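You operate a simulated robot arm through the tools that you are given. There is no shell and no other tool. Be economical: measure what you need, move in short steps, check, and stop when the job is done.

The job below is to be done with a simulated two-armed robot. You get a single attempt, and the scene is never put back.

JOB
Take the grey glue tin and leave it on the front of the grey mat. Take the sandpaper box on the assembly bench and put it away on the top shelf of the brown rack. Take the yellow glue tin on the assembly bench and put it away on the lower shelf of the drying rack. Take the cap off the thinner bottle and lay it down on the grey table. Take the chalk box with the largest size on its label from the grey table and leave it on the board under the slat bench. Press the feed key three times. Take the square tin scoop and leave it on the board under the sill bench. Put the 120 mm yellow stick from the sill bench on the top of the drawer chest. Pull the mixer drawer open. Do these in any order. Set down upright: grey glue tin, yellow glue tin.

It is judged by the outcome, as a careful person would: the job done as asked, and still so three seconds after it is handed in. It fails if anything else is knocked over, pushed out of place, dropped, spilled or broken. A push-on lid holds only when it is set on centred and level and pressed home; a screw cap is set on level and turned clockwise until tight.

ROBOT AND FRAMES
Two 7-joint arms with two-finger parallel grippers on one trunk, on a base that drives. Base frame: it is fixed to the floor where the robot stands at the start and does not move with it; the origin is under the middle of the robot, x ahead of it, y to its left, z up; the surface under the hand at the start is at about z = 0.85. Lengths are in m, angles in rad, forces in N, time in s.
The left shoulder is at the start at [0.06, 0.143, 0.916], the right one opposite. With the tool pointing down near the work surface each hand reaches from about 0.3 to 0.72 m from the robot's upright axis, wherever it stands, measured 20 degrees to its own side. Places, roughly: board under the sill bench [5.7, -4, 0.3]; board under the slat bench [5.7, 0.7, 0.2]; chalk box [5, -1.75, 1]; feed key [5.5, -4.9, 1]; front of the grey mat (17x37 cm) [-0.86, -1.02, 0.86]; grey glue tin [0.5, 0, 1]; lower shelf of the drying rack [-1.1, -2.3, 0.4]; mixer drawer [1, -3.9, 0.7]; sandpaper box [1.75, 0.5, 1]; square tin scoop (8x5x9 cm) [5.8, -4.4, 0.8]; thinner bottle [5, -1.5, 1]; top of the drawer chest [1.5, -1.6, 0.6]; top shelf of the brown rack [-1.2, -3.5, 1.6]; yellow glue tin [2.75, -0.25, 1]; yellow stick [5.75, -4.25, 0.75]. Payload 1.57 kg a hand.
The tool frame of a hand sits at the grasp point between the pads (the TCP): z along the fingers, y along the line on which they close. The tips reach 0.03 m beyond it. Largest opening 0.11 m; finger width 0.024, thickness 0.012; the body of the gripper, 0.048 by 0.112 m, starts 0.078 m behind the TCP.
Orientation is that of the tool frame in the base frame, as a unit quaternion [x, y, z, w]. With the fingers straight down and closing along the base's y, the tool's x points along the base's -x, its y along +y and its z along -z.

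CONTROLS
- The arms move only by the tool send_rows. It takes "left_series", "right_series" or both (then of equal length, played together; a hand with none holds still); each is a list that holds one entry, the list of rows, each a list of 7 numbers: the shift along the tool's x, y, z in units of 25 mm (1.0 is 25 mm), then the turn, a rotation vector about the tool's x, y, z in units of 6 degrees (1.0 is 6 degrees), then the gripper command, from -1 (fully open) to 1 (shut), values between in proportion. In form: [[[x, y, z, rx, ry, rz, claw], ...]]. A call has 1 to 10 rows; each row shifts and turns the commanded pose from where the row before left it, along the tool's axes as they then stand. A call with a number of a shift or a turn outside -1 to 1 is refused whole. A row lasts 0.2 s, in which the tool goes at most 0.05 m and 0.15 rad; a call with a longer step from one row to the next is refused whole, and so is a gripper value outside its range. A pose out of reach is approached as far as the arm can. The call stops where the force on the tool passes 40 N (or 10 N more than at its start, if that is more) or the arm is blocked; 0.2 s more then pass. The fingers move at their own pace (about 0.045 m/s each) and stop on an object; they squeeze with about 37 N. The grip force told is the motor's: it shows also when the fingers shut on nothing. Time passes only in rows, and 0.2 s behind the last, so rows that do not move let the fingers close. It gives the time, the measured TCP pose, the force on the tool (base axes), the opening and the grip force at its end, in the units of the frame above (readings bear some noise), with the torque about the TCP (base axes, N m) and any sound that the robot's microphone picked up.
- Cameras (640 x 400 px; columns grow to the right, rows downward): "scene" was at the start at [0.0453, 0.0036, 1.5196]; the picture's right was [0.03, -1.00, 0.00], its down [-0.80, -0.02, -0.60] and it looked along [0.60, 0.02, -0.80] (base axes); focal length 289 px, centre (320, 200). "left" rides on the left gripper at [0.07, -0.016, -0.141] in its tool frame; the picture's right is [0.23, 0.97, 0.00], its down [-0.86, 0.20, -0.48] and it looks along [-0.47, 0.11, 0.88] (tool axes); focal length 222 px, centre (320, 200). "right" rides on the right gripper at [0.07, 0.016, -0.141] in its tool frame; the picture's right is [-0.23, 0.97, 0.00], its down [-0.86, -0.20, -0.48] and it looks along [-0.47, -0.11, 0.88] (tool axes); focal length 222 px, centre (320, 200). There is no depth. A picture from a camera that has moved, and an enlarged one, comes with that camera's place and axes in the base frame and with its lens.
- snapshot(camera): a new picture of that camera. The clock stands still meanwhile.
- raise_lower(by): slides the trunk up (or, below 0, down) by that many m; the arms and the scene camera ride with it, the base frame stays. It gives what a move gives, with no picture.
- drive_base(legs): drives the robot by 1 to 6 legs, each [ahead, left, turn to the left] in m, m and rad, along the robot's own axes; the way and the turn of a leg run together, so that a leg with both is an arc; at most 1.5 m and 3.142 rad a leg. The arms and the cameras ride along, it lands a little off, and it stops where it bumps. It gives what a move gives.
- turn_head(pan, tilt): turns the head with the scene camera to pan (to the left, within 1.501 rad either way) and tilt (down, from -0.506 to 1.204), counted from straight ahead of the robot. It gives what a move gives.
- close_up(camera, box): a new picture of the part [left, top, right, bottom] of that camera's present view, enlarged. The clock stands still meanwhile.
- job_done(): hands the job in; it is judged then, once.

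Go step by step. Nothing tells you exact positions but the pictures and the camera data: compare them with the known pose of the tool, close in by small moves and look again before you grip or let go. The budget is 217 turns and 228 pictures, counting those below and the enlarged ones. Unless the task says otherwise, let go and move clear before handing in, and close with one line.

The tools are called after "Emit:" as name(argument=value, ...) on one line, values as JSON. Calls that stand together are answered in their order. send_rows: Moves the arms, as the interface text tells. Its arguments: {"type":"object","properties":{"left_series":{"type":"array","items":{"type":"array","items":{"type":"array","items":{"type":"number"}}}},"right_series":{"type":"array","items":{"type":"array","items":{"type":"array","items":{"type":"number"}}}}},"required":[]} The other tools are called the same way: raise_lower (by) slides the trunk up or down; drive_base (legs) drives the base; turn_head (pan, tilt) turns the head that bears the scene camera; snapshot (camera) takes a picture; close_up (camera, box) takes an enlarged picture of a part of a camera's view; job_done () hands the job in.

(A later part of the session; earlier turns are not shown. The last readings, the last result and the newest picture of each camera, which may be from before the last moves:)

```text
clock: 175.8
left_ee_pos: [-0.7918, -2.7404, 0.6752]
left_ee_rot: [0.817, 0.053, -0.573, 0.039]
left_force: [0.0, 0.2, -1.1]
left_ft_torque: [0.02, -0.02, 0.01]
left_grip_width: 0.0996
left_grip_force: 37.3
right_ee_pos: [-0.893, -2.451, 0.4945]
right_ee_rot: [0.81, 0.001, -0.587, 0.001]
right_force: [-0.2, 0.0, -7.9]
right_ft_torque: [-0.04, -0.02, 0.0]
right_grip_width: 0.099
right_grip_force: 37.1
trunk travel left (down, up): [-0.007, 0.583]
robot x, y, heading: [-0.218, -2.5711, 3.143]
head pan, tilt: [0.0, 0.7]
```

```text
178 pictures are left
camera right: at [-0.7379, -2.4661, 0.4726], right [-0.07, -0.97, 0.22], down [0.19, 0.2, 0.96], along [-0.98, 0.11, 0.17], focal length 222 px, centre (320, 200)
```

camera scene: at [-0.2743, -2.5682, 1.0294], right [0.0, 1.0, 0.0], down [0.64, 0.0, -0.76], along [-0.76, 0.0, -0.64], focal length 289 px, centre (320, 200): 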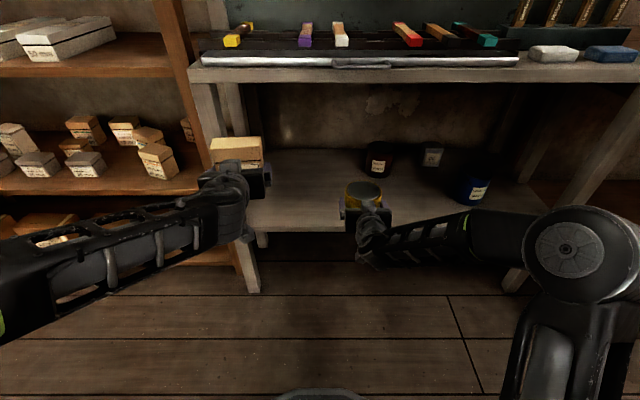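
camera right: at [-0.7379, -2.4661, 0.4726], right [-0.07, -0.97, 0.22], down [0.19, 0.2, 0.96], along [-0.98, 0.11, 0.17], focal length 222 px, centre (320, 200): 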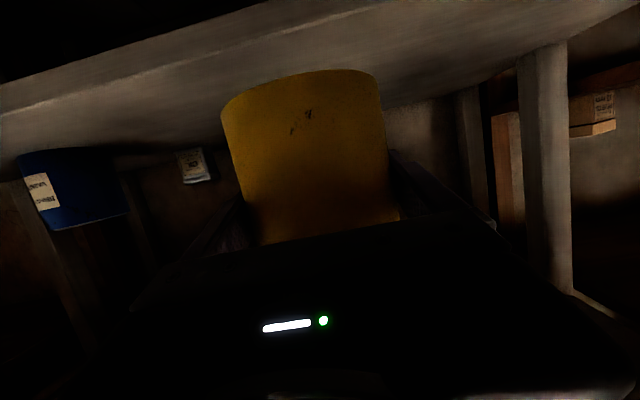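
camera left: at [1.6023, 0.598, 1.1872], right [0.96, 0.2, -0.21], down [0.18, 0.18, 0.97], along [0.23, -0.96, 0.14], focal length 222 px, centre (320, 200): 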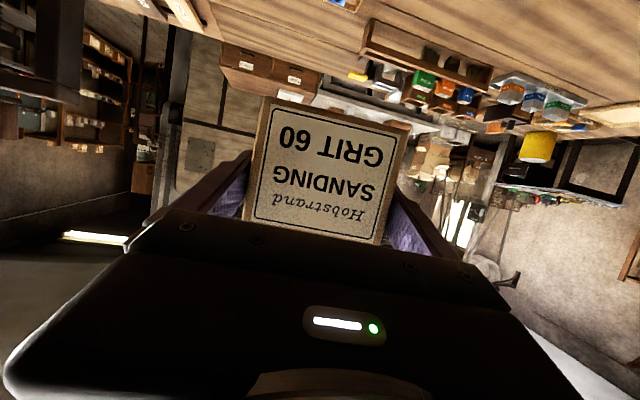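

Shelf front edge is at x≈-0.89. Moving the tin in to x≈-1.0, then lowering near the shelf.

Emit:
send_rows(right_series=[[[-0.265, 0, 0.815, 0, 0, 0, 1], [-0.265, 0, 0.815, 0, 0, 0, 1], [-0.265, 0, 0.815, 0, 0, 0, 1], [-0.265, 0, 0.815, 0, 0, 0, 1], [-0.265, 0, 0.815, 0, 0, 0, 1], [0.6, 0, 0.2, 0, 0, 0, 1], [0.6, 0, 0.2, 0, 0, 0, 1], [0.38, 0, 0.12, 0, 0, 0, 1]]])

Emit:
snapshot(camera="scene")

```text
clock: 177.6
left_ee_pos: [-0.7917, -2.7394, 0.6754]
left_ee_rot: [0.818, 0.052, -0.572, 0.039]
left_force: [-0.1, -1.0, -1.9]
left_ft_torque: [-0.01, 0.0, 0.0]
left_grip_width: 0.0998
left_grip_force: 37.0
right_ee_pos: [-1.0005, -2.4514, 0.4527]
right_ee_rot: [0.809, 0.0, -0.588, 0.0]
right_force: [0.0, -1.1, -7.1]
right_ft_torque: [-0.04, 0.01, -0.05]
right_grip_width: 0.0989
right_grip_force: 37.6
trunk travel left (down, up): [-0.007, 0.583]
robot x, y, heading: [-0.22, -2.5706, 3.148]
head pan, tilt: [0.0, 0.7]
```

```text
177 pictures are left
camera scene: at [-0.2745, -2.5682, 1.0294], right [0.0, 1.0, 0.0], down [0.64, 0.0, -0.76], along [-0.76, 0.0, -0.64], focal length 289 px, centre (320, 200)
```

scene: 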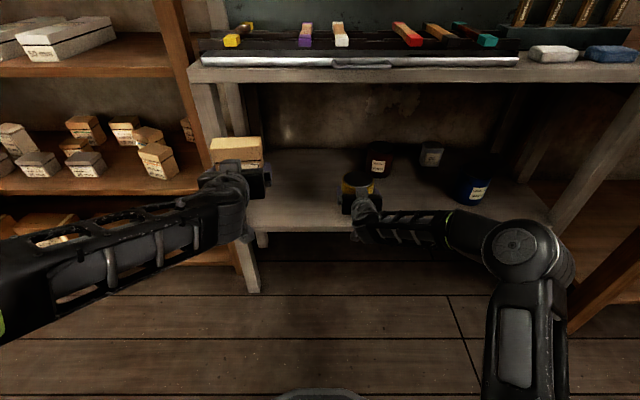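

Emit:
send_rows(right_series=[[[0.1, 0, 0.03, 0, 0, 0, 1], [0.1, 0, 0.03, 0, 0, 0, 1], [0.1, 0, 0.03, 0, 0, 0, 1], [0.1, 0, 0.03, 0, 0, 0, 1]]])

Emit:
send_rows(right_series=[[[0.08, 0, 0.025, 0, 0, 0, 1], [0.08, 0, 0.025, 0, 0, 0, 1]]])

```text
clock: 178.6
left_ee_pos: [-0.7914, -2.7395, 0.675]
left_ee_rot: [0.818, 0.052, -0.572, 0.038]
left_force: [0.7, 0.7, -1.1]
left_ft_torque: [-0.02, 0.0, 0.01]
left_grip_width: 0.0997
left_grip_force: 36.9
right_ee_pos: [-1.0001, -2.4518, 0.4423]
right_ee_rot: [0.81, -0.001, -0.586, 0.0]
right_force: [0.7, -0.4, -6.5]
right_ft_torque: [0.03, 0.0, 0.02]
right_grip_width: 0.0989
right_grip_force: 36.8
trunk travel left (down, up): [-0.007, 0.583]
robot x, y, heading: [-0.2221, -2.5698, 3.144]
head pan, tilt: [0.0, 0.7]
```

```text
clock: 179.2
left_ee_pos: [-0.7911, -2.7408, 0.6748]
left_ee_rot: [0.818, 0.053, -0.572, 0.039]
left_force: [-0.3, 0.5, -2.6]
left_ft_torque: [-0.02, -0.04, 0.02]
left_grip_width: 0.0996
left_grip_force: 36.6
right_ee_pos: [-1.0005, -2.4516, 0.4392]
right_ee_rot: [0.81, 0.0, -0.587, 0.0]
right_force: [0.0, 0.3, -6.5]
right_ft_torque: [-0.01, 0.0, 0.03]
right_grip_width: 0.0989
right_grip_force: 37.3
trunk travel left (down, up): [-0.007, 0.583]
robot x, y, heading: [-0.221, -2.5657, 3.146]
head pan, tilt: [0.0, 0.7]
```

Emit:
send_rows(right_series=[[[0.08, 0, 0.025, 0, 0, 0, 1], [0.08, 0, 0.025, 0, 0, 0, 1]]])

Emit:
send_rows(right_series=[[[0.08, 0, 0.025, 0, 0, 0, 1], [0.08, 0, 0.025, 0, 0, 0, 1], [0.08, 0, 0.025, 0, 0, 0, 1]]])

Emit:
snapshot(camera="right")

```text
clock: 179.8
left_ee_pos: [-0.7917, -2.7393, 0.6755]
left_ee_rot: [0.818, 0.053, -0.572, 0.039]
left_force: [0.0, -1.1, -2.1]
left_ft_torque: [-0.02, -0.07, 0.0]
left_grip_width: 0.0994
left_grip_force: 37.4
right_ee_pos: [-1.0006, -2.451, 0.4362]
right_ee_rot: [0.808, -0.001, -0.589, 0.0]
right_force: [2.5, 0.2, 1.6]
right_ft_torque: [-0.24, -0.48, 0.05]
right_grip_width: 0.099
right_grip_force: 36.8
trunk travel left (down, up): [-0.007, 0.583]
robot x, y, heading: [-0.2204, -2.571, 3.14]
head pan, tilt: [0.0, 0.7]
```

```text
clock: 180.6
left_ee_pos: [-0.7909, -2.7401, 0.6771]
left_ee_rot: [0.817, 0.053, -0.573, 0.039]
left_force: [0.4, 0.4, -2.3]
left_ft_torque: [0.03, -0.02, 0.01]
left_grip_width: 0.0999
left_grip_force: 37.4
right_ee_pos: [-1.0007, -2.4519, 0.4372]
right_ee_rot: [0.806, 0.0, -0.592, 0.0]
right_force: [-1.4, 0.9, 28.6]
right_ft_torque: [-0.3, -0.34, -0.31]
right_grip_width: 0.0989
right_grip_force: 37.5
trunk travel left (down, up): [-0.007, 0.583]
robot x, y, heading: [-0.2209, -2.5668, 3.141]
head pan, tilt: [0.0, 0.7]
```

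```text
176 pictures are left
camera right: at [-0.846, -2.4665, 0.4122], right [-0.07, -0.97, 0.22], down [0.2, 0.2, 0.96], along [-0.98, 0.11, 0.18], focal length 222 px, centre (320, 200)
```

right: 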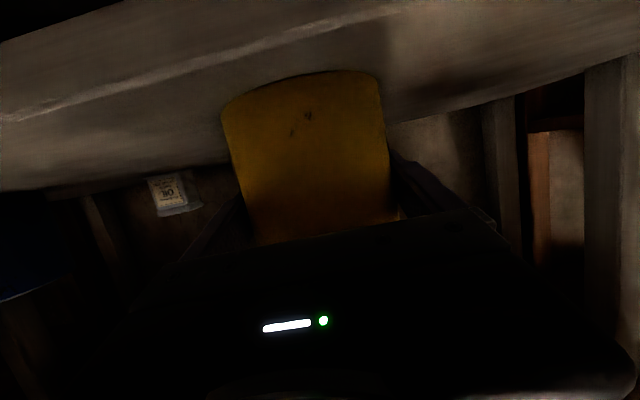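

Contact with the shelf. Ease, open and withdraw straight back.

Emit:
send_rows(right_series=[[[-0.12, 0, -0.04, 0, 0, 0, 1], [0, 0, 0, 0, 0, 0, 0.6], [0, 0, 0, 0, 0, 0, -0.8], [0, 0, 0, 0, 0, 0, -1], [0, 0, 0, 0, 0, 0, -1], [0.15, 0, -0.45, 0, 0, 0, -1], [0.29, 0, -0.89, 0, 0, 0, -1], [0.29, 0, -0.89, 0, 0, 0, -1], [0.29, 0, -0.89, 0, 0, 0, -1], [0.29, 0, -0.89, 0, 0, 0, -1]]])

Emit:
snapshot(camera="right")

Emit:
snapshot(camera="scene")

```text
clock: 182.8
left_ee_pos: [-0.7911, -2.7397, 0.6753]
left_ee_rot: [0.818, 0.052, -0.572, 0.038]
left_force: [-0.7, 0.0, -2.5]
left_ft_torque: [0.0, -0.03, 0.03]
left_grip_width: 0.0996
left_grip_force: 37.2
right_ee_pos: [-0.8924, -2.4505, 0.4326]
right_ee_rot: [0.81, 0.0, -0.587, 0.0]
right_force: [0.3, -0.3, -0.3]
right_ft_torque: [-0.01, 0.01, -0.01]
right_grip_width: 0.1101
right_grip_force: 0.0
trunk travel left (down, up): [-0.007, 0.583]
robot x, y, heading: [-0.2167, -2.5686, 3.143]
head pan, tilt: [0.0, 0.7]
```

```text
175 pictures are left
camera right: at [-0.7386, -2.4652, 0.4093], right [-0.07, -0.97, 0.22], down [0.19, 0.2, 0.96], along [-0.98, 0.11, 0.17], focal length 222 px, centre (320, 200)
```

right: 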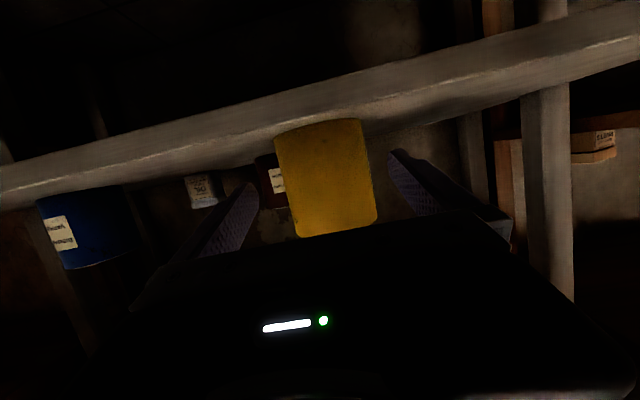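

```text
174 pictures are left
camera scene: at [-0.2739, -2.5683, 1.0294], right [0.0, 1.0, 0.0], down [0.64, 0.0, -0.76], along [-0.76, 0.0, -0.64], focal length 289 px, centre (320, 200)
```

scene: 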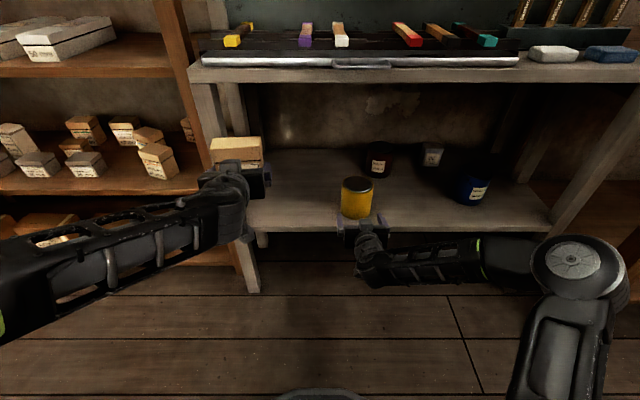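

The yellow tin is upright on the lower shelf. I'll withdraw the right hand, raise the trunk, and move toward the brown rack.

Emit:
send_rows(right_series=[[[0.29, 0, -0.89, 0, 0, 0, -1], [0.29, 0, -0.89, 0, 0, 0, -1], [0.29, 0, -0.89, 0, 0, 0, -1], [0.29, -0.2, -0.89, 0, 0, 0, -1], [-0.9, -0.3, -0.29, 0, 0, 0, -1], [-0.9, -0.3, -0.29, 0, 0, 0, -1], [-0.9, -0.3, -0.29, 0, 0, 0, -1], [-0.9, -0.3, -0.29, 0, 0, 0, -1], [-0.9, -0.3, -0.29, 0, 0, 0, -1], [-0.9, -0.3, -0.29, 0, 0, 0, -1]]])

Emit:
raise_lower(by=0.58)

Emit:
drive_base(legs=[[0.05, 0.55, 0]])

Emit:
turn_head(pan=0.15, tilt=0.1)

Emit:
snapshot(camera="scene")

```text
clock: 184.9
left_ee_pos: [-0.791, -2.7399, 0.6766]
left_ee_rot: [0.817, 0.053, -0.572, 0.039]
left_force: [0.0, -0.2, -2.0]
left_ft_torque: [0.0, -0.03, -0.04]
left_grip_width: 0.0998
left_grip_force: 37.1
right_ee_pos: [-0.8025, -2.4016, 0.5728]
right_ee_rot: [0.81, 0.0, -0.586, 0.001]
right_force: [0.4, -0.2, 0.3]
right_ft_torque: [0.01, 0.05, -0.01]
right_grip_width: 0.1099
right_grip_force: 0.1
trunk travel left (down, up): [-0.007, 0.583]
robot x, y, heading: [-0.2223, -2.5665, 3.139]
head pan, tilt: [0.0, 0.7]
```

```text
refused: 0.58 is not a number from -0.4 to 0.4
```

```text
clock: 188.1
left_ee_pos: [-0.8431, -3.2872, 0.675]
left_ee_rot: [0.818, 0.053, -0.572, 0.039]
left_force: [0.3, -0.1, -2.6]
left_ft_torque: [-0.02, -0.07, 0.01]
left_grip_width: 0.0998
left_grip_force: 36.9
right_ee_pos: [-0.8519, -2.9486, 0.5745]
right_ee_rot: [0.81, 0.0, -0.587, 0.0]
right_force: [0.3, 0.3, -0.5]
right_ft_torque: [-0.02, 0.0, -0.01]
right_grip_width: 0.1101
right_grip_force: 0.0
trunk travel left (down, up): [-0.007, 0.583]
robot x, y, heading: [-0.2703, -3.1182, -3.136]
head pan, tilt: [0.0, 0.7]
```

```text
clock: 189.1
left_ee_pos: [-0.8415, -3.2863, 0.6756]
left_ee_rot: [0.818, 0.053, -0.572, 0.038]
left_force: [-0.2, 0.0, -1.9]
left_ft_torque: [0.01, 0.01, 0.01]
left_grip_width: 0.0995
left_grip_force: 36.7
right_ee_pos: [-0.8519, -2.9485, 0.574]
right_ee_rot: [0.809, 0.0, -0.587, -0.001]
right_force: [-0.2, 0.3, 0.2]
right_ft_torque: [0.03, 0.0, 0.03]
right_grip_width: 0.1099
right_grip_force: 0.0
trunk travel left (down, up): [-0.007, 0.583]
robot x, y, heading: [-0.2705, -3.1129, -3.144]
head pan, tilt: [0.15, 0.099]
```

```text
173 pictures are left
camera scene: at [-0.3302, -3.1287, 1.0841], right [-0.15, 0.99, 0.0], down [0.1, 0.01, -0.99], along [-0.98, -0.15, -0.1], focal length 289 px, centre (320, 200)
```

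scene: 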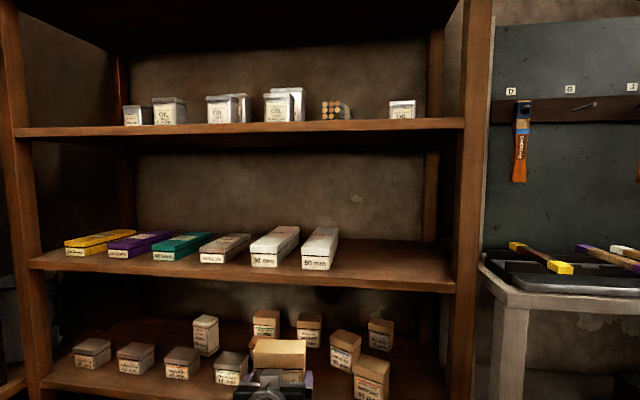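

Emit:
raise_lower(by=0.4)

Emit:
raise_lower(by=0.18)

Emit:
snapshot(camera="scene")

```text
clock: 192.9
left_ee_pos: [-0.8406, -3.2857, 1.0756]
left_ee_rot: [0.817, 0.053, -0.572, 0.039]
left_force: [0.1, 0.1, -1.6]
left_ft_torque: [0.02, -0.03, -0.02]
left_grip_width: 0.0999
left_grip_force: 36.9
right_ee_pos: [-0.8519, -2.9477, 0.9747]
right_ee_rot: [0.81, 0.001, -0.587, 0.001]
right_force: [-0.1, 0.8, -0.4]
right_ft_torque: [0.02, 0.01, 0.0]
right_grip_width: 0.1098
right_grip_force: 0.0
trunk travel left (down, up): [-0.407, 0.183]
robot x, y, heading: [-0.2687, -3.1149, -3.143]
head pan, tilt: [0.15, 0.099]
```

```text
clock: 194.9
left_ee_pos: [-0.8411, -3.2874, 1.255]
left_ee_rot: [0.817, 0.052, -0.573, 0.038]
left_force: [0.6, -0.4, -2.3]
left_ft_torque: [-0.01, -0.02, 0.01]
left_grip_width: 0.0995
left_grip_force: 37.6
right_ee_pos: [-0.8537, -2.9483, 1.1521]
right_ee_rot: [0.81, 0.0, -0.587, 0.0]
right_force: [-0.6, -0.6, 0.0]
right_ft_torque: [-0.03, -0.01, -0.03]
right_grip_width: 0.1099
right_grip_force: 0.1
trunk travel left (down, up): [-0.587, 0.003]
robot x, y, heading: [-0.2694, -3.116, -3.143]
head pan, tilt: [0.15, 0.099]
```

```text
172 pictures are left
camera scene: at [-0.3304, -3.1288, 1.6641], right [-0.15, 0.99, 0.0], down [0.1, 0.01, -0.99], along [-0.98, -0.15, -0.1], focal length 289 px, centre (320, 200)
```

scene: 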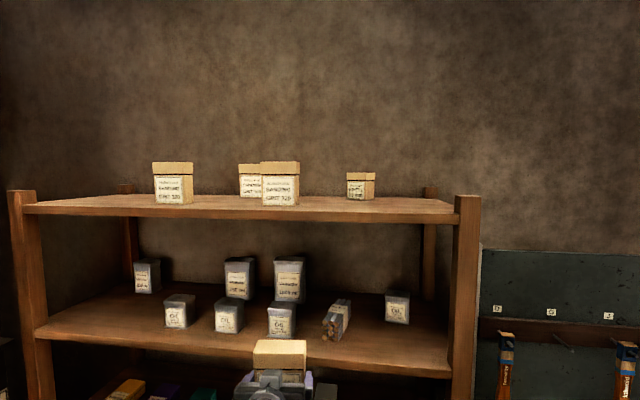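

There's a free spot on the top shelf's front right, around (-1.08, -3.13), beside the box at y≈-3.36. I'll raise the left hand to shelf height in the aisle and move the right one outward.

Emit:
send_rows(left_series=[[[-0.94, 0, -0.34, 0, 0, 0, 1], [-0.94, 0, -0.34, 0, 0, 0, 1], [-0.94, 0, -0.34, 0, 0, 0, 1], [-0.94, 0, -0.34, 0, 0, 0, 1], [-0.94, 0, -0.34, 0, 0, 0, 1], [-0.94, 0, -0.34, 0, 0, 0, 1], [-0.94, 0, -0.34, 0, 0, 0, 1], [-0.94, 0, -0.34, 0, 0, 0, 1], [-0.94, 0, -0.34, 0, 0, 0, 1], [-0.94, 0, -0.34, 0, 0, 0, 1]]], right_series=[[[0, -0.4, 0, 0, 0, 0, -1], [0, -0.4, 0, 0, 0, 0, -1], [0, -0.4, 0, 0, 0, 0, -1], [0, -0.4, 0, 0, 0, 0, -1], [0, -0.4, 0, 0, 0, 0, -1], [0, -0.4, 0, 0, 0, 0, -1], [0, -0.4, 0, 0, 0, 0, -1], [0, -0.4, 0, 0, 0, 0, -1], [0, -0.4, 0, 0, 0, 0, -1], [0, -0.4, 0, 0, 0, 0, -1]]])

Emit:
send_rows(left_series=[[[-0.94, 0, -0.34, 0, 0, 0, 1], [-0.94, 0, -0.34, 0, 0, 0, 1], [-0.94, 0, -0.34, 0, 0, 0, 1], [-0.94, 0, -0.34, 0, 0, 0, 1], [-0.94, 0, -0.34, 0, 0, 0, 1], [-0.94, 0, -0.34, 0, 0, 0, 1]]])

Emit:
drive_base(legs=[[0, -0.157, 0]])

Emit:
snapshot(camera="scene")

```text
clock: 197.1
left_ee_pos: [-0.842, -3.2855, 1.5062]
left_ee_rot: [0.817, 0.052, -0.573, 0.038]
left_force: [0.5, -0.4, -2.4]
left_ft_torque: [-0.01, 0.0, 0.03]
left_grip_width: 0.0997
left_grip_force: 37.5
right_ee_pos: [-0.8498, -2.866, 1.184]
right_ee_rot: [0.793, 0.004, -0.608, -0.024]
right_force: [-0.1, -0.1, -0.5]
right_ft_torque: [-0.02, 0.0, -0.01]
right_grip_width: 0.1098
right_grip_force: 0.0
right hand out of reach, approached as far as the arm can: row 6, 7, 8, 9, 10
trunk travel left (down, up): [-0.587, 0.003]
robot x, y, heading: [-0.267, -3.1141, -3.141]
head pan, tilt: [0.15, 0.099]
```

```text
clock: 198.5
left_ee_pos: [-0.8376, -3.2864, 1.6334]
left_ee_rot: [0.817, 0.053, -0.572, 0.04]
left_force: [0.2, -0.3, -1.2]
left_ft_torque: [0.0, -0.03, -0.01]
left_grip_width: 0.0996
left_grip_force: 36.5
left hand out of reach, approached as far as the arm can: row 6
right_ee_pos: [-0.8498, -2.8664, 1.1847]
right_ee_rot: [0.793, 0.004, -0.608, -0.024]
right_force: [0.1, 0.0, 1.1]
right_ft_torque: [-0.01, 0.05, -0.03]
right_grip_width: 0.11
right_grip_force: 0.0
trunk travel left (down, up): [-0.587, 0.003]
robot x, y, heading: [-0.2689, -3.1147, -3.143]
head pan, tilt: [0.15, 0.099]
```

```text
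clock: 199.9
left_ee_pos: [-0.8377, -3.1269, 1.6326]
left_ee_rot: [0.818, 0.051, -0.572, 0.039]
left_force: [0.1, 0.5, -1.8]
left_ft_torque: [0.0, -0.03, 0.02]
left_grip_width: 0.0998
left_grip_force: 36.9
right_ee_pos: [-0.8503, -2.7085, 1.1839]
right_ee_rot: [0.793, 0.002, -0.609, -0.024]
right_force: [0.4, -0.7, -0.2]
right_ft_torque: [-0.01, 0.0, 0.01]
right_grip_width: 0.1101
right_grip_force: 0.0
trunk travel left (down, up): [-0.587, 0.003]
robot x, y, heading: [-0.2682, -2.962, 3.141]
head pan, tilt: [0.15, 0.099]
```

```text
171 pictures are left
camera scene: at [-0.3303, -2.9708, 1.6642], right [-0.15, 0.99, 0.0], down [0.1, 0.01, -1.0], along [-0.98, -0.15, -0.1], focal length 289 px, centre (320, 200)
```

scene: 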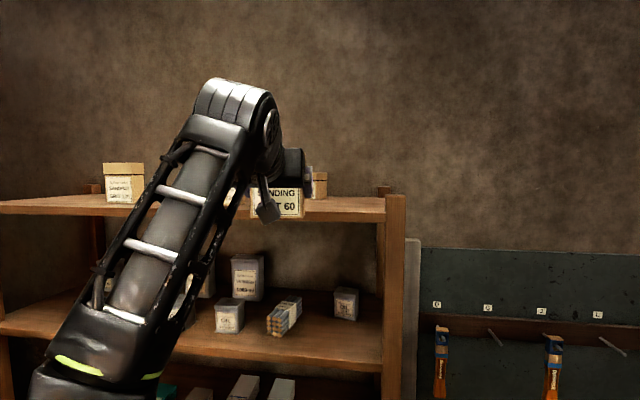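

Emit:
close_up(camera="scene", box=[220, 150, 420, 275])

Emit:
snapshot(camera="left")

```text
3.20 times, centred on (320, 212) of scene
camera zoom: at [-0.3303, -2.9708, 1.6642], right [-0.15, 0.99, 0.0], down [0.1, 0.01, -1.0], along [-0.98, -0.15, -0.1], focal length 924 px, centre (320, 160)
```

zoom: 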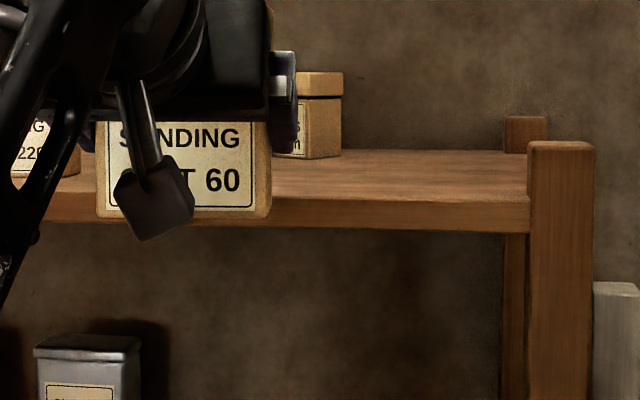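

```text
169 pictures are left
camera left: at [-0.6852, -3.0918, 1.6173], right [0.2, -0.96, -0.21], down [0.18, -0.17, 0.97], along [-0.96, -0.23, 0.14], focal length 222 px, centre (320, 200)
```

left: 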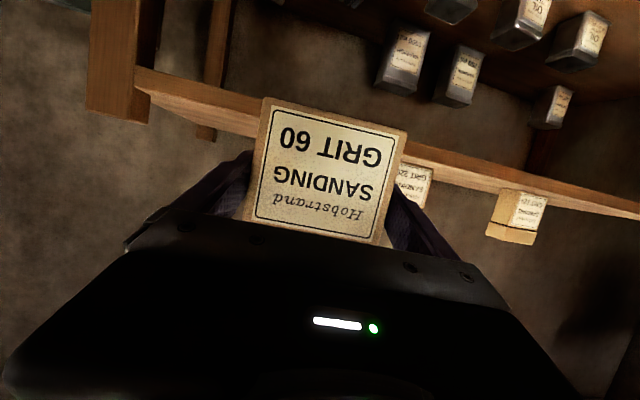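

Clearance over the shelf is about 1 cm. Before driving in, I'll pull the right hand back so it stays clear of the brushes hanging on the drying board.

Emit:
send_rows(right_series=[[[0, 0, -0.8, 0, 0, 0, -1], [0, 0, -0.8, 0, 0, 0, -1], [0, 0, -0.8, 0, 0, 0, -1], [0, 0, -0.8, 0, 0, 0, -1], [0, 0, -0.8, 0, 0, 0, -1], [0, 0, -0.8, 0, 0, 0, -1], [0, 0, -0.8, 0, 0, 0, -1], [0, 0, -0.8, 0, 0, 0, -1]]])

```text
clock: 201.7
left_ee_pos: [-0.8375, -3.129, 1.6348]
left_ee_rot: [0.817, 0.052, -0.573, 0.038]
left_force: [-0.3, 0.5, -1.8]
left_ft_torque: [-0.04, -0.04, -0.03]
left_grip_width: 0.0996
left_grip_force: 37.0
right_ee_pos: [-0.7336, -2.7049, 1.259]
right_ee_rot: [0.794, 0.002, -0.607, -0.025]
right_force: [0.3, -0.8, -0.4]
right_ft_torque: [-0.04, -0.01, -0.01]
right_grip_width: 0.1099
right_grip_force: 0.1
right hand out of reach, approached as far as the arm can: row 4, 5, 6, 7, 8
trunk travel left (down, up): [-0.587, 0.003]
robot x, y, heading: [-0.2742, -2.9597, 3.135]
head pan, tilt: [0.15, 0.099]
```

Emit:
drive_base(legs=[[0.15, 0, 0]])

Emit:
close_up(camera="scene", box=[200, 130, 440, 280])

Emit:
snapshot(camera="left")

```text
clock: 203.1
left_ee_pos: [-0.9906, -3.1293, 1.6332]
left_ee_rot: [0.818, 0.052, -0.571, 0.038]
left_force: [-0.8, 0.7, -2.5]
left_ft_torque: [0.04, -0.04, 0.02]
left_grip_width: 0.0999
left_grip_force: 37.0
right_ee_pos: [-0.8863, -2.7052, 1.2597]
right_ee_rot: [0.795, 0.004, -0.607, -0.023]
right_force: [0.3, -0.9, -0.1]
right_ft_torque: [0.01, -0.02, -0.02]
right_grip_width: 0.1102
right_grip_force: 0.1
trunk travel left (down, up): [-0.587, 0.003]
robot x, y, heading: [-0.4188, -2.9613, 3.141]
head pan, tilt: [0.15, 0.099]
```

```text
2.67 times, centred on (320, 205) of scene
camera zoom: at [-0.4817, -2.9724, 1.6641], right [-0.15, 0.99, 0.0], down [0.1, 0.01, -0.99], along [-0.98, -0.15, -0.1], focal length 770 px, centre (320, 187)
```

zoom: 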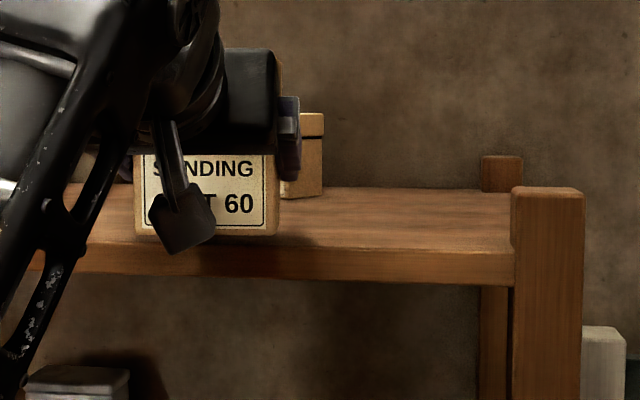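

```text
167 pictures are left
camera left: at [-0.8366, -3.0933, 1.6166], right [0.2, -0.96, -0.21], down [0.18, -0.17, 0.97], along [-0.96, -0.23, 0.14], focal length 222 px, centre (320, 200)
```

left: 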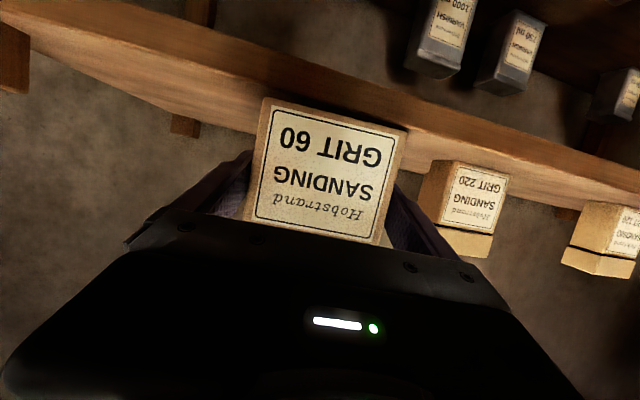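

Box bottom clears the shelf. Driving in another 0.12 m.

Emit:
drive_base(legs=[[0.12, 0, 0]])

Emit:
close_up(camera="scene", box=[200, 130, 440, 280])

Emit:
snapshot(camera="left")

```text
clock: 204.3
left_ee_pos: [-1.1094, -3.1286, 1.6325]
left_ee_rot: [0.819, 0.052, -0.571, 0.038]
left_force: [-1.1, -0.2, -2.7]
left_ft_torque: [0.02, 0.0, 0.01]
left_grip_width: 0.0999
left_grip_force: 37.0
right_ee_pos: [-1.0045, -2.7054, 1.258]
right_ee_rot: [0.795, 0.003, -0.607, -0.024]
right_force: [-0.4, 0.4, 0.0]
right_ft_torque: [0.02, -0.02, 0.02]
right_grip_width: 0.11
right_grip_force: 0.0
trunk travel left (down, up): [-0.587, 0.003]
robot x, y, heading: [-0.538, -2.9607, 3.137]
head pan, tilt: [0.15, 0.099]
```

```text
2.67 times, centred on (320, 205) of scene
camera zoom: at [-0.6006, -2.9722, 1.6641], right [-0.15, 0.99, 0.0], down [0.1, 0.01, -0.99], along [-0.98, -0.15, -0.1], focal length 770 px, centre (320, 187)
```

zoom: 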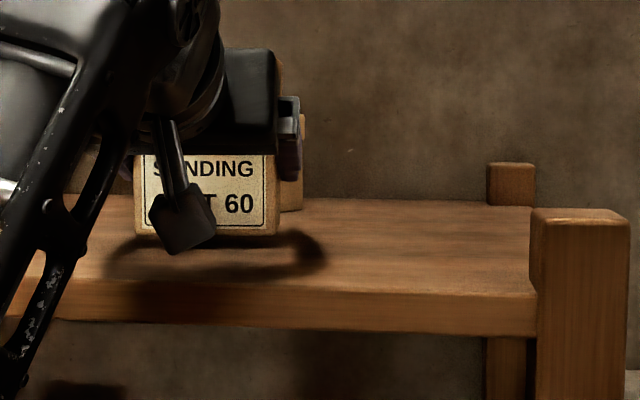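

```text
165 pictures are left
camera left: at [-0.9556, -3.0929, 1.6166], right [0.2, -0.96, -0.21], down [0.18, -0.17, 0.97], along [-0.96, -0.23, 0.14], focal length 222 px, centre (320, 200)
```

left: 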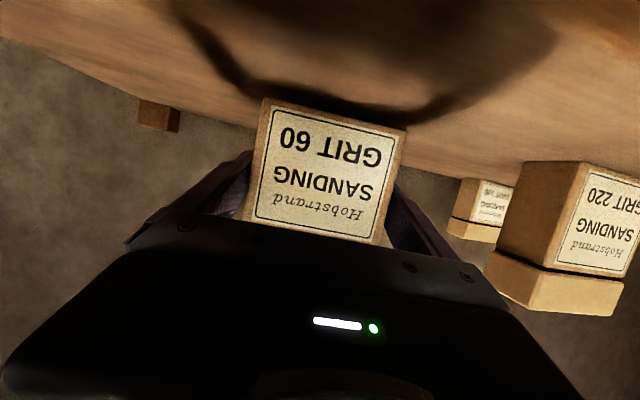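

Over the shelf, well inside its front edge. Lowering gently.

Emit:
send_rows(left_series=[[[0.1, 0, 0.036, 0, 0, 0, 1], [0.1, 0, 0.036, 0, 0, 0, 1], [0, 0, 0, 0, 0, 0, 1]]])

Emit:
send_rows(left_series=[[[0.1, 0, 0.036, 0, 0, 0, 1], [0.1, 0, 0.036, 0, 0, 0, 1], [0, 0, 0, 0, 0, 0, 1]]])

Emit:
close_up(camera="scene", box=[200, 130, 440, 280])

```text
clock: 205.1
left_ee_pos: [-1.108, -3.1286, 1.628]
left_ee_rot: [0.818, 0.051, -0.572, 0.038]
left_force: [0.0, -0.1, -2.2]
left_ft_torque: [0.02, -0.01, -0.01]
left_grip_width: 0.0995
left_grip_force: 36.8
right_ee_pos: [-1.0026, -2.704, 1.2595]
right_ee_rot: [0.794, 0.003, -0.608, -0.024]
right_force: [0.1, -0.1, 0.1]
right_ft_torque: [-0.02, -0.01, 0.01]
right_grip_width: 0.1099
right_grip_force: 0.1
trunk travel left (down, up): [-0.587, 0.003]
robot x, y, heading: [-0.5384, -2.9606, 3.138]
head pan, tilt: [0.15, 0.099]
```

```text
clock: 205.9
left_ee_pos: [-1.1069, -3.1277, 1.6222]
left_ee_rot: [0.816, 0.052, -0.574, 0.038]
left_force: [-1.9, 0.6, 6.3]
left_ft_torque: [0.37, 0.04, 0.05]
left_grip_width: 0.0998
left_grip_force: 37.0
right_ee_pos: [-1.0013, -2.7053, 1.2589]
right_ee_rot: [0.794, 0.002, -0.608, -0.025]
right_force: [-0.8, 0.1, 0.2]
right_ft_torque: [-0.04, 0.03, 0.01]
right_grip_width: 0.1099
right_grip_force: 0.0
trunk travel left (down, up): [-0.587, 0.003]
robot x, y, heading: [-0.5374, -2.9628, 3.139]
head pan, tilt: [0.15, 0.099]
```

```text
2.67 times, centred on (320, 205) of scene
camera zoom: at [-0.5985, -2.9721, 1.6644], right [-0.15, 0.99, 0.0], down [0.1, 0.01, -1.0], along [-0.98, -0.15, -0.1], focal length 770 px, centre (320, 187)
```

zoom: 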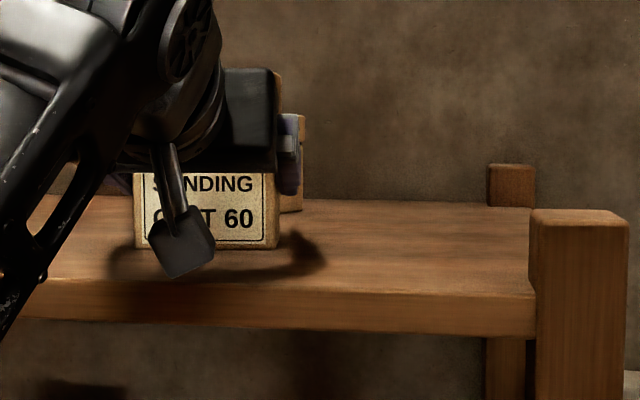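

Touching. Open and slide straight back along the fingers.

Emit:
send_rows(left_series=[[[0, 0, 0, 0, 0, 0, 0.6], [0, 0, 0, 0, 0, 0, -0.8], [0, 0, 0, 0, 0, 0, -1], [0, 0, 0, 0, 0, 0, -1], [0.16, 0, -0.44, 0, 0, 0, -1], [0.32, 0, -0.88, 0, 0, 0, -1], [0.32, 0, -0.88, 0, 0, 0, -1], [0.32, 0, -0.88, 0, 0, 0, -1]]])

Emit:
snapshot(camera="left")

Emit:
snapshot(camera="scene")

```text
clock: 207.7
left_ee_pos: [-1.0232, -3.1177, 1.6226]
left_ee_rot: [0.817, 0.051, -0.573, 0.038]
left_force: [-0.4, 0.4, 0.8]
left_ft_torque: [0.01, -0.05, -0.01]
left_grip_width: 0.11
left_grip_force: 0.0
right_ee_pos: [-1.0012, -2.7037, 1.2592]
right_ee_rot: [0.794, 0.003, -0.607, -0.025]
right_force: [-0.1, 0.2, 0.0]
right_ft_torque: [0.03, 0.0, 0.03]
right_grip_width: 0.11
right_grip_force: 0.0
trunk travel left (down, up): [-0.587, 0.003]
robot x, y, heading: [-0.5359, -2.9583, 3.141]
head pan, tilt: [0.15, 0.099]
```

```text
163 pictures are left
camera left: at [-0.8711, -3.0825, 1.6068], right [0.2, -0.96, -0.21], down [0.18, -0.17, 0.97], along [-0.96, -0.23, 0.14], focal length 222 px, centre (320, 200)
```

left: 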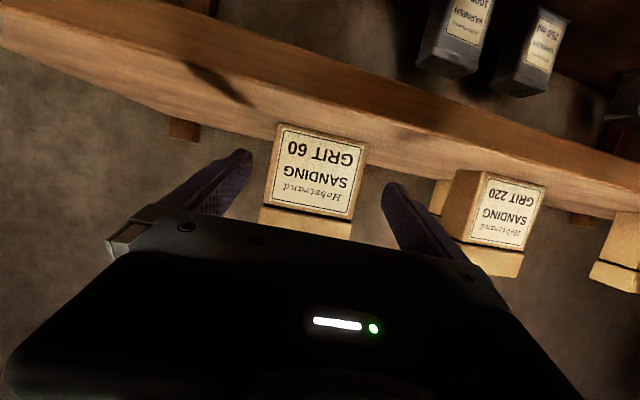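

```text
162 pictures are left
camera scene: at [-0.5978, -2.9724, 1.6642], right [-0.15, 0.99, 0.0], down [0.1, 0.01, -1.0], along [-0.98, -0.15, -0.1], focal length 289 px, centre (320, 200)
```

scene: 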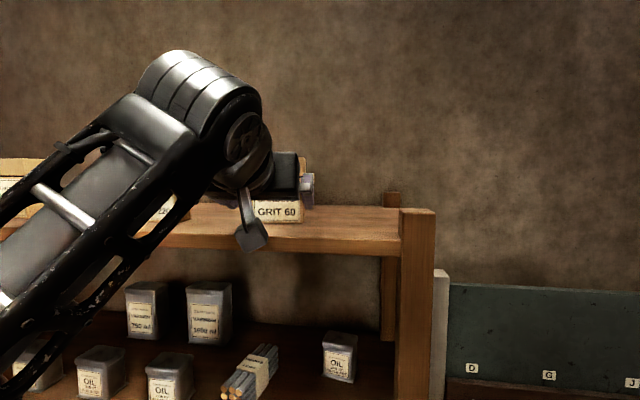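

The sandpaper box stands on the top shelf. I'll back off, lower the left hand, and turn south to find the mixer.

Emit:
drive_base(legs=[[-0.3, 0, 0]])

Emit:
send_rows(left_series=[[[0.94, 0, 0.34, 0, 0, 0, -1], [0.94, 0, 0.34, 0, 0, 0, -1], [0.94, 0, 0.34, 0, 0, 0, -1], [0.94, 0, 0.34, 0, 0, 0, -1], [0.94, 0, 0.34, 0, 0, 0, -1], [0.94, 0, 0.34, 0, 0, 0, -1], [0.94, 0, 0.34, 0, 0, 0, -1], [0.94, 0, 0.34, 0, 0, 0, -1], [0.94, 0, 0.34, 0, 0, 0, -1], [0.94, 0, 0.34, 0, 0, 0, -1]]])

Emit:
drive_base(legs=[[0, 0, 1.57]])

Emit:
turn_head(pan=0.6, tilt=0.4)

Emit:
snapshot(camera="scene")

```text
clock: 209.8
left_ee_pos: [-0.7243, -3.1183, 1.6239]
left_ee_rot: [0.817, 0.053, -0.573, 0.039]
left_force: [0.6, -0.5, -0.7]
left_ft_torque: [0.0, 0.03, -0.05]
left_grip_width: 0.11
left_grip_force: 0.0
right_ee_pos: [-0.7024, -2.7052, 1.2589]
right_ee_rot: [0.794, 0.003, -0.608, -0.024]
right_force: [-0.4, -0.1, -0.3]
right_ft_torque: [0.01, -0.01, 0.01]
right_grip_width: 0.11
right_grip_force: 0.2
trunk travel left (down, up): [-0.587, 0.003]
robot x, y, heading: [-0.2396, -2.9576, -3.146]
head pan, tilt: [0.15, 0.099]
```

```text
clock: 212.0
left_ee_pos: [-0.7277, -3.1193, 1.3729]
left_ee_rot: [0.817, 0.053, -0.573, 0.039]
left_force: [-0.1, -0.9, -0.2]
left_ft_torque: [-0.03, 0.01, 0.01]
left_grip_width: 0.1104
left_grip_force: 0.0
right_ee_pos: [-0.7013, -2.7046, 1.2587]
right_ee_rot: [0.794, 0.003, -0.607, -0.024]
right_force: [0.2, 0.2, 0.0]
right_ft_torque: [0.03, 0.0, -0.01]
right_grip_width: 0.1098
right_grip_force: 0.0
trunk travel left (down, up): [-0.587, 0.003]
robot x, y, heading: [-0.2379, -2.9603, -3.142]
head pan, tilt: [0.15, 0.099]
```

```text
clock: 216.2
left_ee_pos: [-0.0806, -3.4487, 1.374]
left_ee_rot: [0.543, 0.613, -0.38, 0.43]
left_force: [-0.5, 0.4, 0.7]
left_ft_torque: [-0.02, -0.02, -0.02]
left_grip_width: 0.1098
left_grip_force: 0.0
right_ee_pos: [-0.4945, -3.4228, 1.2591]
right_ee_rot: [0.561, 0.563, -0.447, 0.411]
right_force: [-0.1, -0.3, 0.6]
right_ft_torque: [-0.01, 0.02, -0.01]
right_grip_width: 0.1101
right_grip_force: 0.0
trunk travel left (down, up): [-0.587, 0.003]
robot x, y, heading: [-0.2371, -2.9552, -1.581]
head pan, tilt: [0.15, 0.099]
```

```text
clock: 217.1
left_ee_pos: [-0.0814, -3.4489, 1.3737]
left_ee_rot: [0.542, 0.614, -0.379, 0.431]
left_force: [0.7, 0.0, -0.1]
left_ft_torque: [-0.04, 0.03, -0.02]
left_grip_width: 0.1101
left_grip_force: 0.1
right_ee_pos: [-0.4953, -3.4228, 1.259]
right_ee_rot: [0.561, 0.561, -0.449, 0.411]
right_force: [0.7, 0.2, -1.1]
right_ft_torque: [-0.03, -0.01, 0.0]
right_grip_width: 0.1098
right_grip_force: 0.0
trunk travel left (down, up): [-0.587, 0.003]
robot x, y, heading: [-0.2386, -2.963, -1.574]
head pan, tilt: [0.6, 0.4]
```

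```text
161 pictures are left
camera scene: at [-0.1855, -3.0054, 1.6363], right [-0.83, -0.56, 0.0], down [-0.22, 0.32, -0.92], along [0.52, -0.76, -0.39], focal length 289 px, centre (320, 200)
```

scene: 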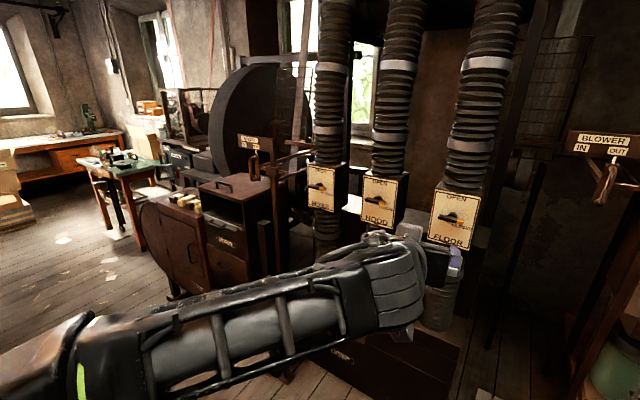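

Emit:
close_up(camera="scene", box=[130, 130, 330, 300])

```text
2.35 times, centred on (230, 215) of scene
camera zoom: at [-0.1855, -3.0054, 1.6363], right [-0.83, -0.56, 0.0], down [-0.22, 0.32, -0.92], along [0.52, -0.76, -0.39], focal length 679 px, centre (532, 165)
```

zoom: 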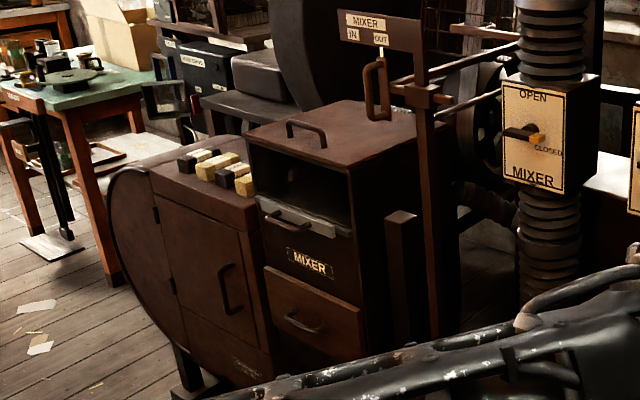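

The mixer's drawer front faces +y at y≈-3.80, handle near (0.98, -3.8, 0.68). I'll check the free floor to the east of me.

Emit:
turn_head(pan=1.4, tilt=0.5)

Emit:
snapshot(camera="scene")

```text
clock: 218.2
left_ee_pos: [-0.0815, -3.4478, 1.3728]
left_ee_rot: [0.542, 0.614, -0.378, 0.431]
left_force: [-0.1, -0.4, 0.1]
left_ft_torque: [-0.01, 0.0, -0.02]
left_grip_width: 0.1101
left_grip_force: 0.1
right_ee_pos: [-0.4954, -3.4233, 1.2599]
right_ee_rot: [0.56, 0.562, -0.448, 0.412]
right_force: [-0.4, -0.7, -0.5]
right_ft_torque: [0.0, 0.01, 0.0]
right_grip_width: 0.1099
right_grip_force: 0.0
trunk travel left (down, up): [-0.587, 0.003]
robot x, y, heading: [-0.2392, -2.9629, -1.576]
head pan, tilt: [1.4, 0.499]
```

```text
159 pictures are left
camera scene: at [-0.1479, -2.9447, 1.6272], right [-0.18, -0.98, 0.0], down [-0.47, 0.08, -0.88], along [0.86, -0.15, -0.48], focal length 289 px, centre (320, 200)
```

scene: 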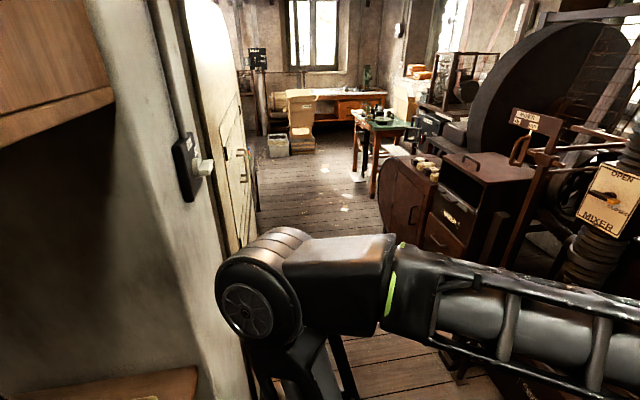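

The passage is about 1.1 m wide (y -2.7 to -3.8). I'll strafe in facing the mixer, keeping the hands short of it.

Emit:
drive_base(legs=[[0.2, 0, 0], [0, 0.5, 0]])

Emit:
turn_head(pan=0.7, tilt=0.6)

Emit:
snapshot(camera="scene")

```text
clock: 222.4
left_ee_pos: [0.4188, -3.6509, 1.3737]
left_ee_rot: [0.542, 0.614, -0.379, 0.432]
left_force: [-0.5, 0.1, 0.8]
left_ft_torque: [0.01, -0.01, -0.03]
left_grip_width: 0.1102
left_grip_force: 0.0
right_ee_pos: [0.0051, -3.6264, 1.2593]
right_ee_rot: [0.56, 0.563, -0.448, 0.412]
right_force: [-0.3, -0.3, -1.1]
right_ft_torque: [0.02, 0.0, -0.02]
right_grip_width: 0.1102
right_grip_force: 0.0
trunk travel left (down, up): [-0.587, 0.003]
robot x, y, heading: [0.2612, -3.1614, -1.574]
head pan, tilt: [1.4, 0.499]
```

```text
clock: 223.4
left_ee_pos: [0.4191, -3.6489, 1.3733]
left_ee_rot: [0.543, 0.613, -0.379, 0.431]
left_force: [0.1, 0.3, 0.7]
left_ft_torque: [-0.03, 0.01, -0.02]
left_grip_width: 0.1097
left_grip_force: 0.0
right_ee_pos: [0.0042, -3.6251, 1.2589]
right_ee_rot: [0.56, 0.563, -0.447, 0.412]
right_force: [-0.1, 0.2, 0.3]
right_ft_torque: [-0.01, 0.01, 0.0]
right_grip_width: 0.11
right_grip_force: 0.1
trunk travel left (down, up): [-0.587, 0.003]
robot x, y, heading: [0.2612, -3.1661, -1.571]
head pan, tilt: [0.7, 0.6]
```

```text
158 pictures are left
camera scene: at [0.3184, -3.1987, 1.6181], right [-0.77, -0.64, 0.0], down [-0.36, 0.43, -0.83], along [0.53, -0.63, -0.56], focal length 289 px, centre (320, 200)
```

scene: 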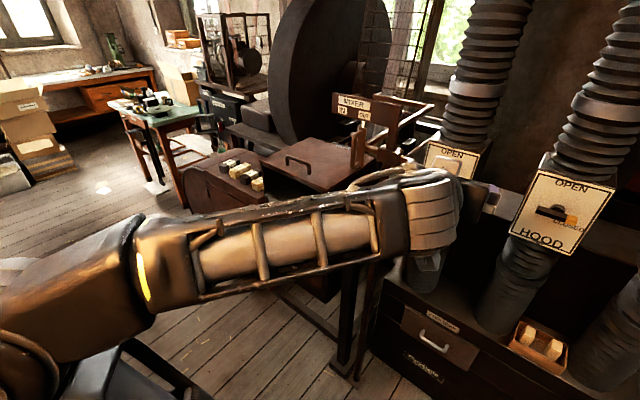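

Emit:
drive_base(legs=[[0.02, 0.56, 0]])

Emit:
turn_head(pan=0.1, tilt=0.85)

Emit:
snapshot(camera="scene")

```text
clock: 226.6
left_ee_pos: [0.9737, -3.6709, 1.3723]
left_ee_rot: [0.542, 0.614, -0.379, 0.431]
left_force: [-0.1, -0.7, 0.8]
left_ft_torque: [-0.02, 0.0, -0.01]
left_grip_width: 0.1097
left_grip_force: 0.1
right_ee_pos: [0.5606, -3.6469, 1.2585]
right_ee_rot: [0.56, 0.562, -0.448, 0.412]
right_force: [0.2, 0.2, 0.1]
right_ft_torque: [-0.02, 0.02, -0.02]
right_grip_width: 0.11
right_grip_force: 0.0
trunk travel left (down, up): [-0.587, 0.003]
robot x, y, heading: [0.8159, -3.1836, -1.57]
head pan, tilt: [0.7, 0.6]
```

```text
clock: 227.6
left_ee_pos: [0.974, -3.6721, 1.3728]
left_ee_rot: [0.542, 0.614, -0.378, 0.431]
left_force: [0.3, 0.3, 0.2]
left_ft_torque: [0.01, 0.0, 0.0]
left_grip_width: 0.11
left_grip_force: 0.0
right_ee_pos: [0.5599, -3.6468, 1.2594]
right_ee_rot: [0.561, 0.563, -0.447, 0.411]
right_force: [-0.6, 0.1, 0.3]
right_ft_torque: [0.02, 0.01, -0.03]
right_grip_width: 0.1097
right_grip_force: 0.0
trunk travel left (down, up): [-0.587, 0.003]
robot x, y, heading: [0.8138, -3.1852, -1.569]
head pan, tilt: [0.099, 0.85]
```

```text
157 pictures are left
camera scene: at [0.825, -3.2309, 1.5972], right [-1.0, -0.1, 0.0], down [-0.07, 0.75, -0.66], along [0.06, -0.66, -0.75], focal length 289 px, centre (320, 200)
```

scene: 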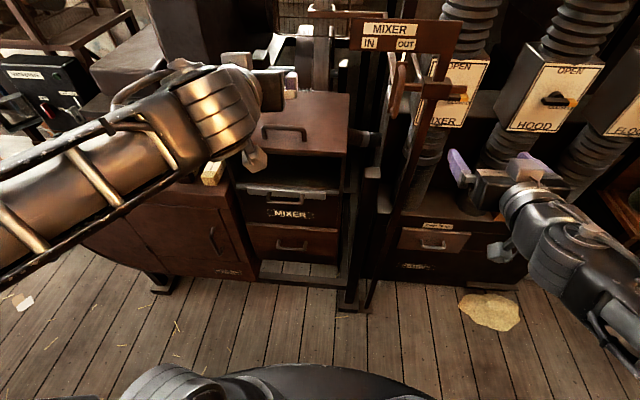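

Emit:
close_up(camera="scene", box=[230, 170, 390, 290])

```text
3.33 times, centred on (310, 230) of scene
camera zoom: at [0.825, -3.2309, 1.5972], right [-1.0, -0.1, 0.0], down [-0.07, 0.75, -0.66], along [0.06, -0.66, -0.75], focal length 962 px, centre (353, 100)
```

zoom: 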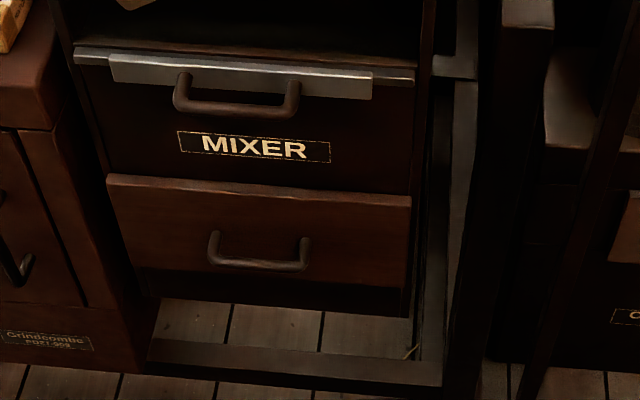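

The drawer's bar handle is horizontal at about (0.977, -3.77, 0.70). I'll back the hand off a little, lower the trunk, and roll the left gripper 90° so it can pinch the bar vertically.

Emit:
drive_base(legs=[[-0.05, 0, 0]])

Emit:
send_rows(left_series=[[[0, 0, 0, 0, 0, 1, -1], [0, 0, 0, 0, 0, 1, -1], [0, 0, 0, 0, 0, 1, -1], [0, 0, 0, 0, 0, 1, -1], [0, 0, 0, 0, 0, 1, -1], [0, 0, 0, 0, 0, 1, -1], [0, 0, 0, 0, 0, 1, -1], [0, 0, 0, 0, 0, 1, -1], [0, 0, 0, 0, 0, 1, -1], [0, 0, 0, 0, 0, 1, -1]]])

Emit:
send_rows(left_series=[[[0, 0, 0, 0, 0, 1, -1], [0, 0, 0, 0, 0, 1, -1], [0, 0, 0, 0, 0, 1, -1], [0, 0, 0, 0, 0, 1, -1], [0, 0, 0, 0, 0, 1, -1]]])

```text
clock: 228.6
left_ee_pos: [0.9736, -3.6205, 1.3742]
left_ee_rot: [0.543, 0.613, -0.379, 0.431]
left_force: [-0.2, 0.9, 0.2]
left_ft_torque: [-0.02, -0.02, -0.02]
left_grip_width: 0.1101
left_grip_force: 0.0
right_ee_pos: [0.5609, -3.5958, 1.2595]
right_ee_rot: [0.56, 0.563, -0.448, 0.412]
right_force: [0.3, -0.2, 0.4]
right_ft_torque: [-0.02, -0.03, 0.02]
right_grip_width: 0.1101
right_grip_force: 0.0
trunk travel left (down, up): [-0.587, 0.003]
robot x, y, heading: [0.8138, -3.1382, -1.574]
head pan, tilt: [0.099, 0.85]
```

```text
clock: 230.8
left_ee_pos: [0.9744, -3.6225, 1.3737]
left_ee_rot: [0.777, 0.26, -0.111, 0.563]
left_force: [-0.3, -1.2, -0.3]
left_ft_torque: [0.0, -0.01, 0.01]
left_grip_width: 0.1097
left_grip_force: 0.2
right_ee_pos: [0.5608, -3.5971, 1.2599]
right_ee_rot: [0.561, 0.562, -0.448, 0.411]
right_force: [0.4, -0.3, 0.0]
right_ft_torque: [-0.02, 0.0, 0.01]
right_grip_width: 0.1099
right_grip_force: 0.1
trunk travel left (down, up): [-0.587, 0.003]
robot x, y, heading: [0.8184, -3.1361, -1.573]
head pan, tilt: [0.099, 0.85]
```

```text
clock: 232.0
left_ee_pos: [0.974, -3.6224, 1.3731]
left_ee_rot: [0.817, 0.05, 0.038, 0.573]
left_force: [-0.3, 0.4, -0.6]
left_ft_torque: [-0.01, 0.02, -0.01]
left_grip_width: 0.1099
left_grip_force: 0.1
right_ee_pos: [0.5607, -3.5974, 1.2589]
right_ee_rot: [0.56, 0.563, -0.447, 0.412]
right_force: [-0.6, 0.5, -0.1]
right_ft_torque: [-0.01, 0.05, -0.05]
right_grip_width: 0.11
right_grip_force: 0.1
trunk travel left (down, up): [-0.587, 0.003]
robot x, y, heading: [0.8127, -3.136, -1.575]
head pan, tilt: [0.099, 0.85]
```

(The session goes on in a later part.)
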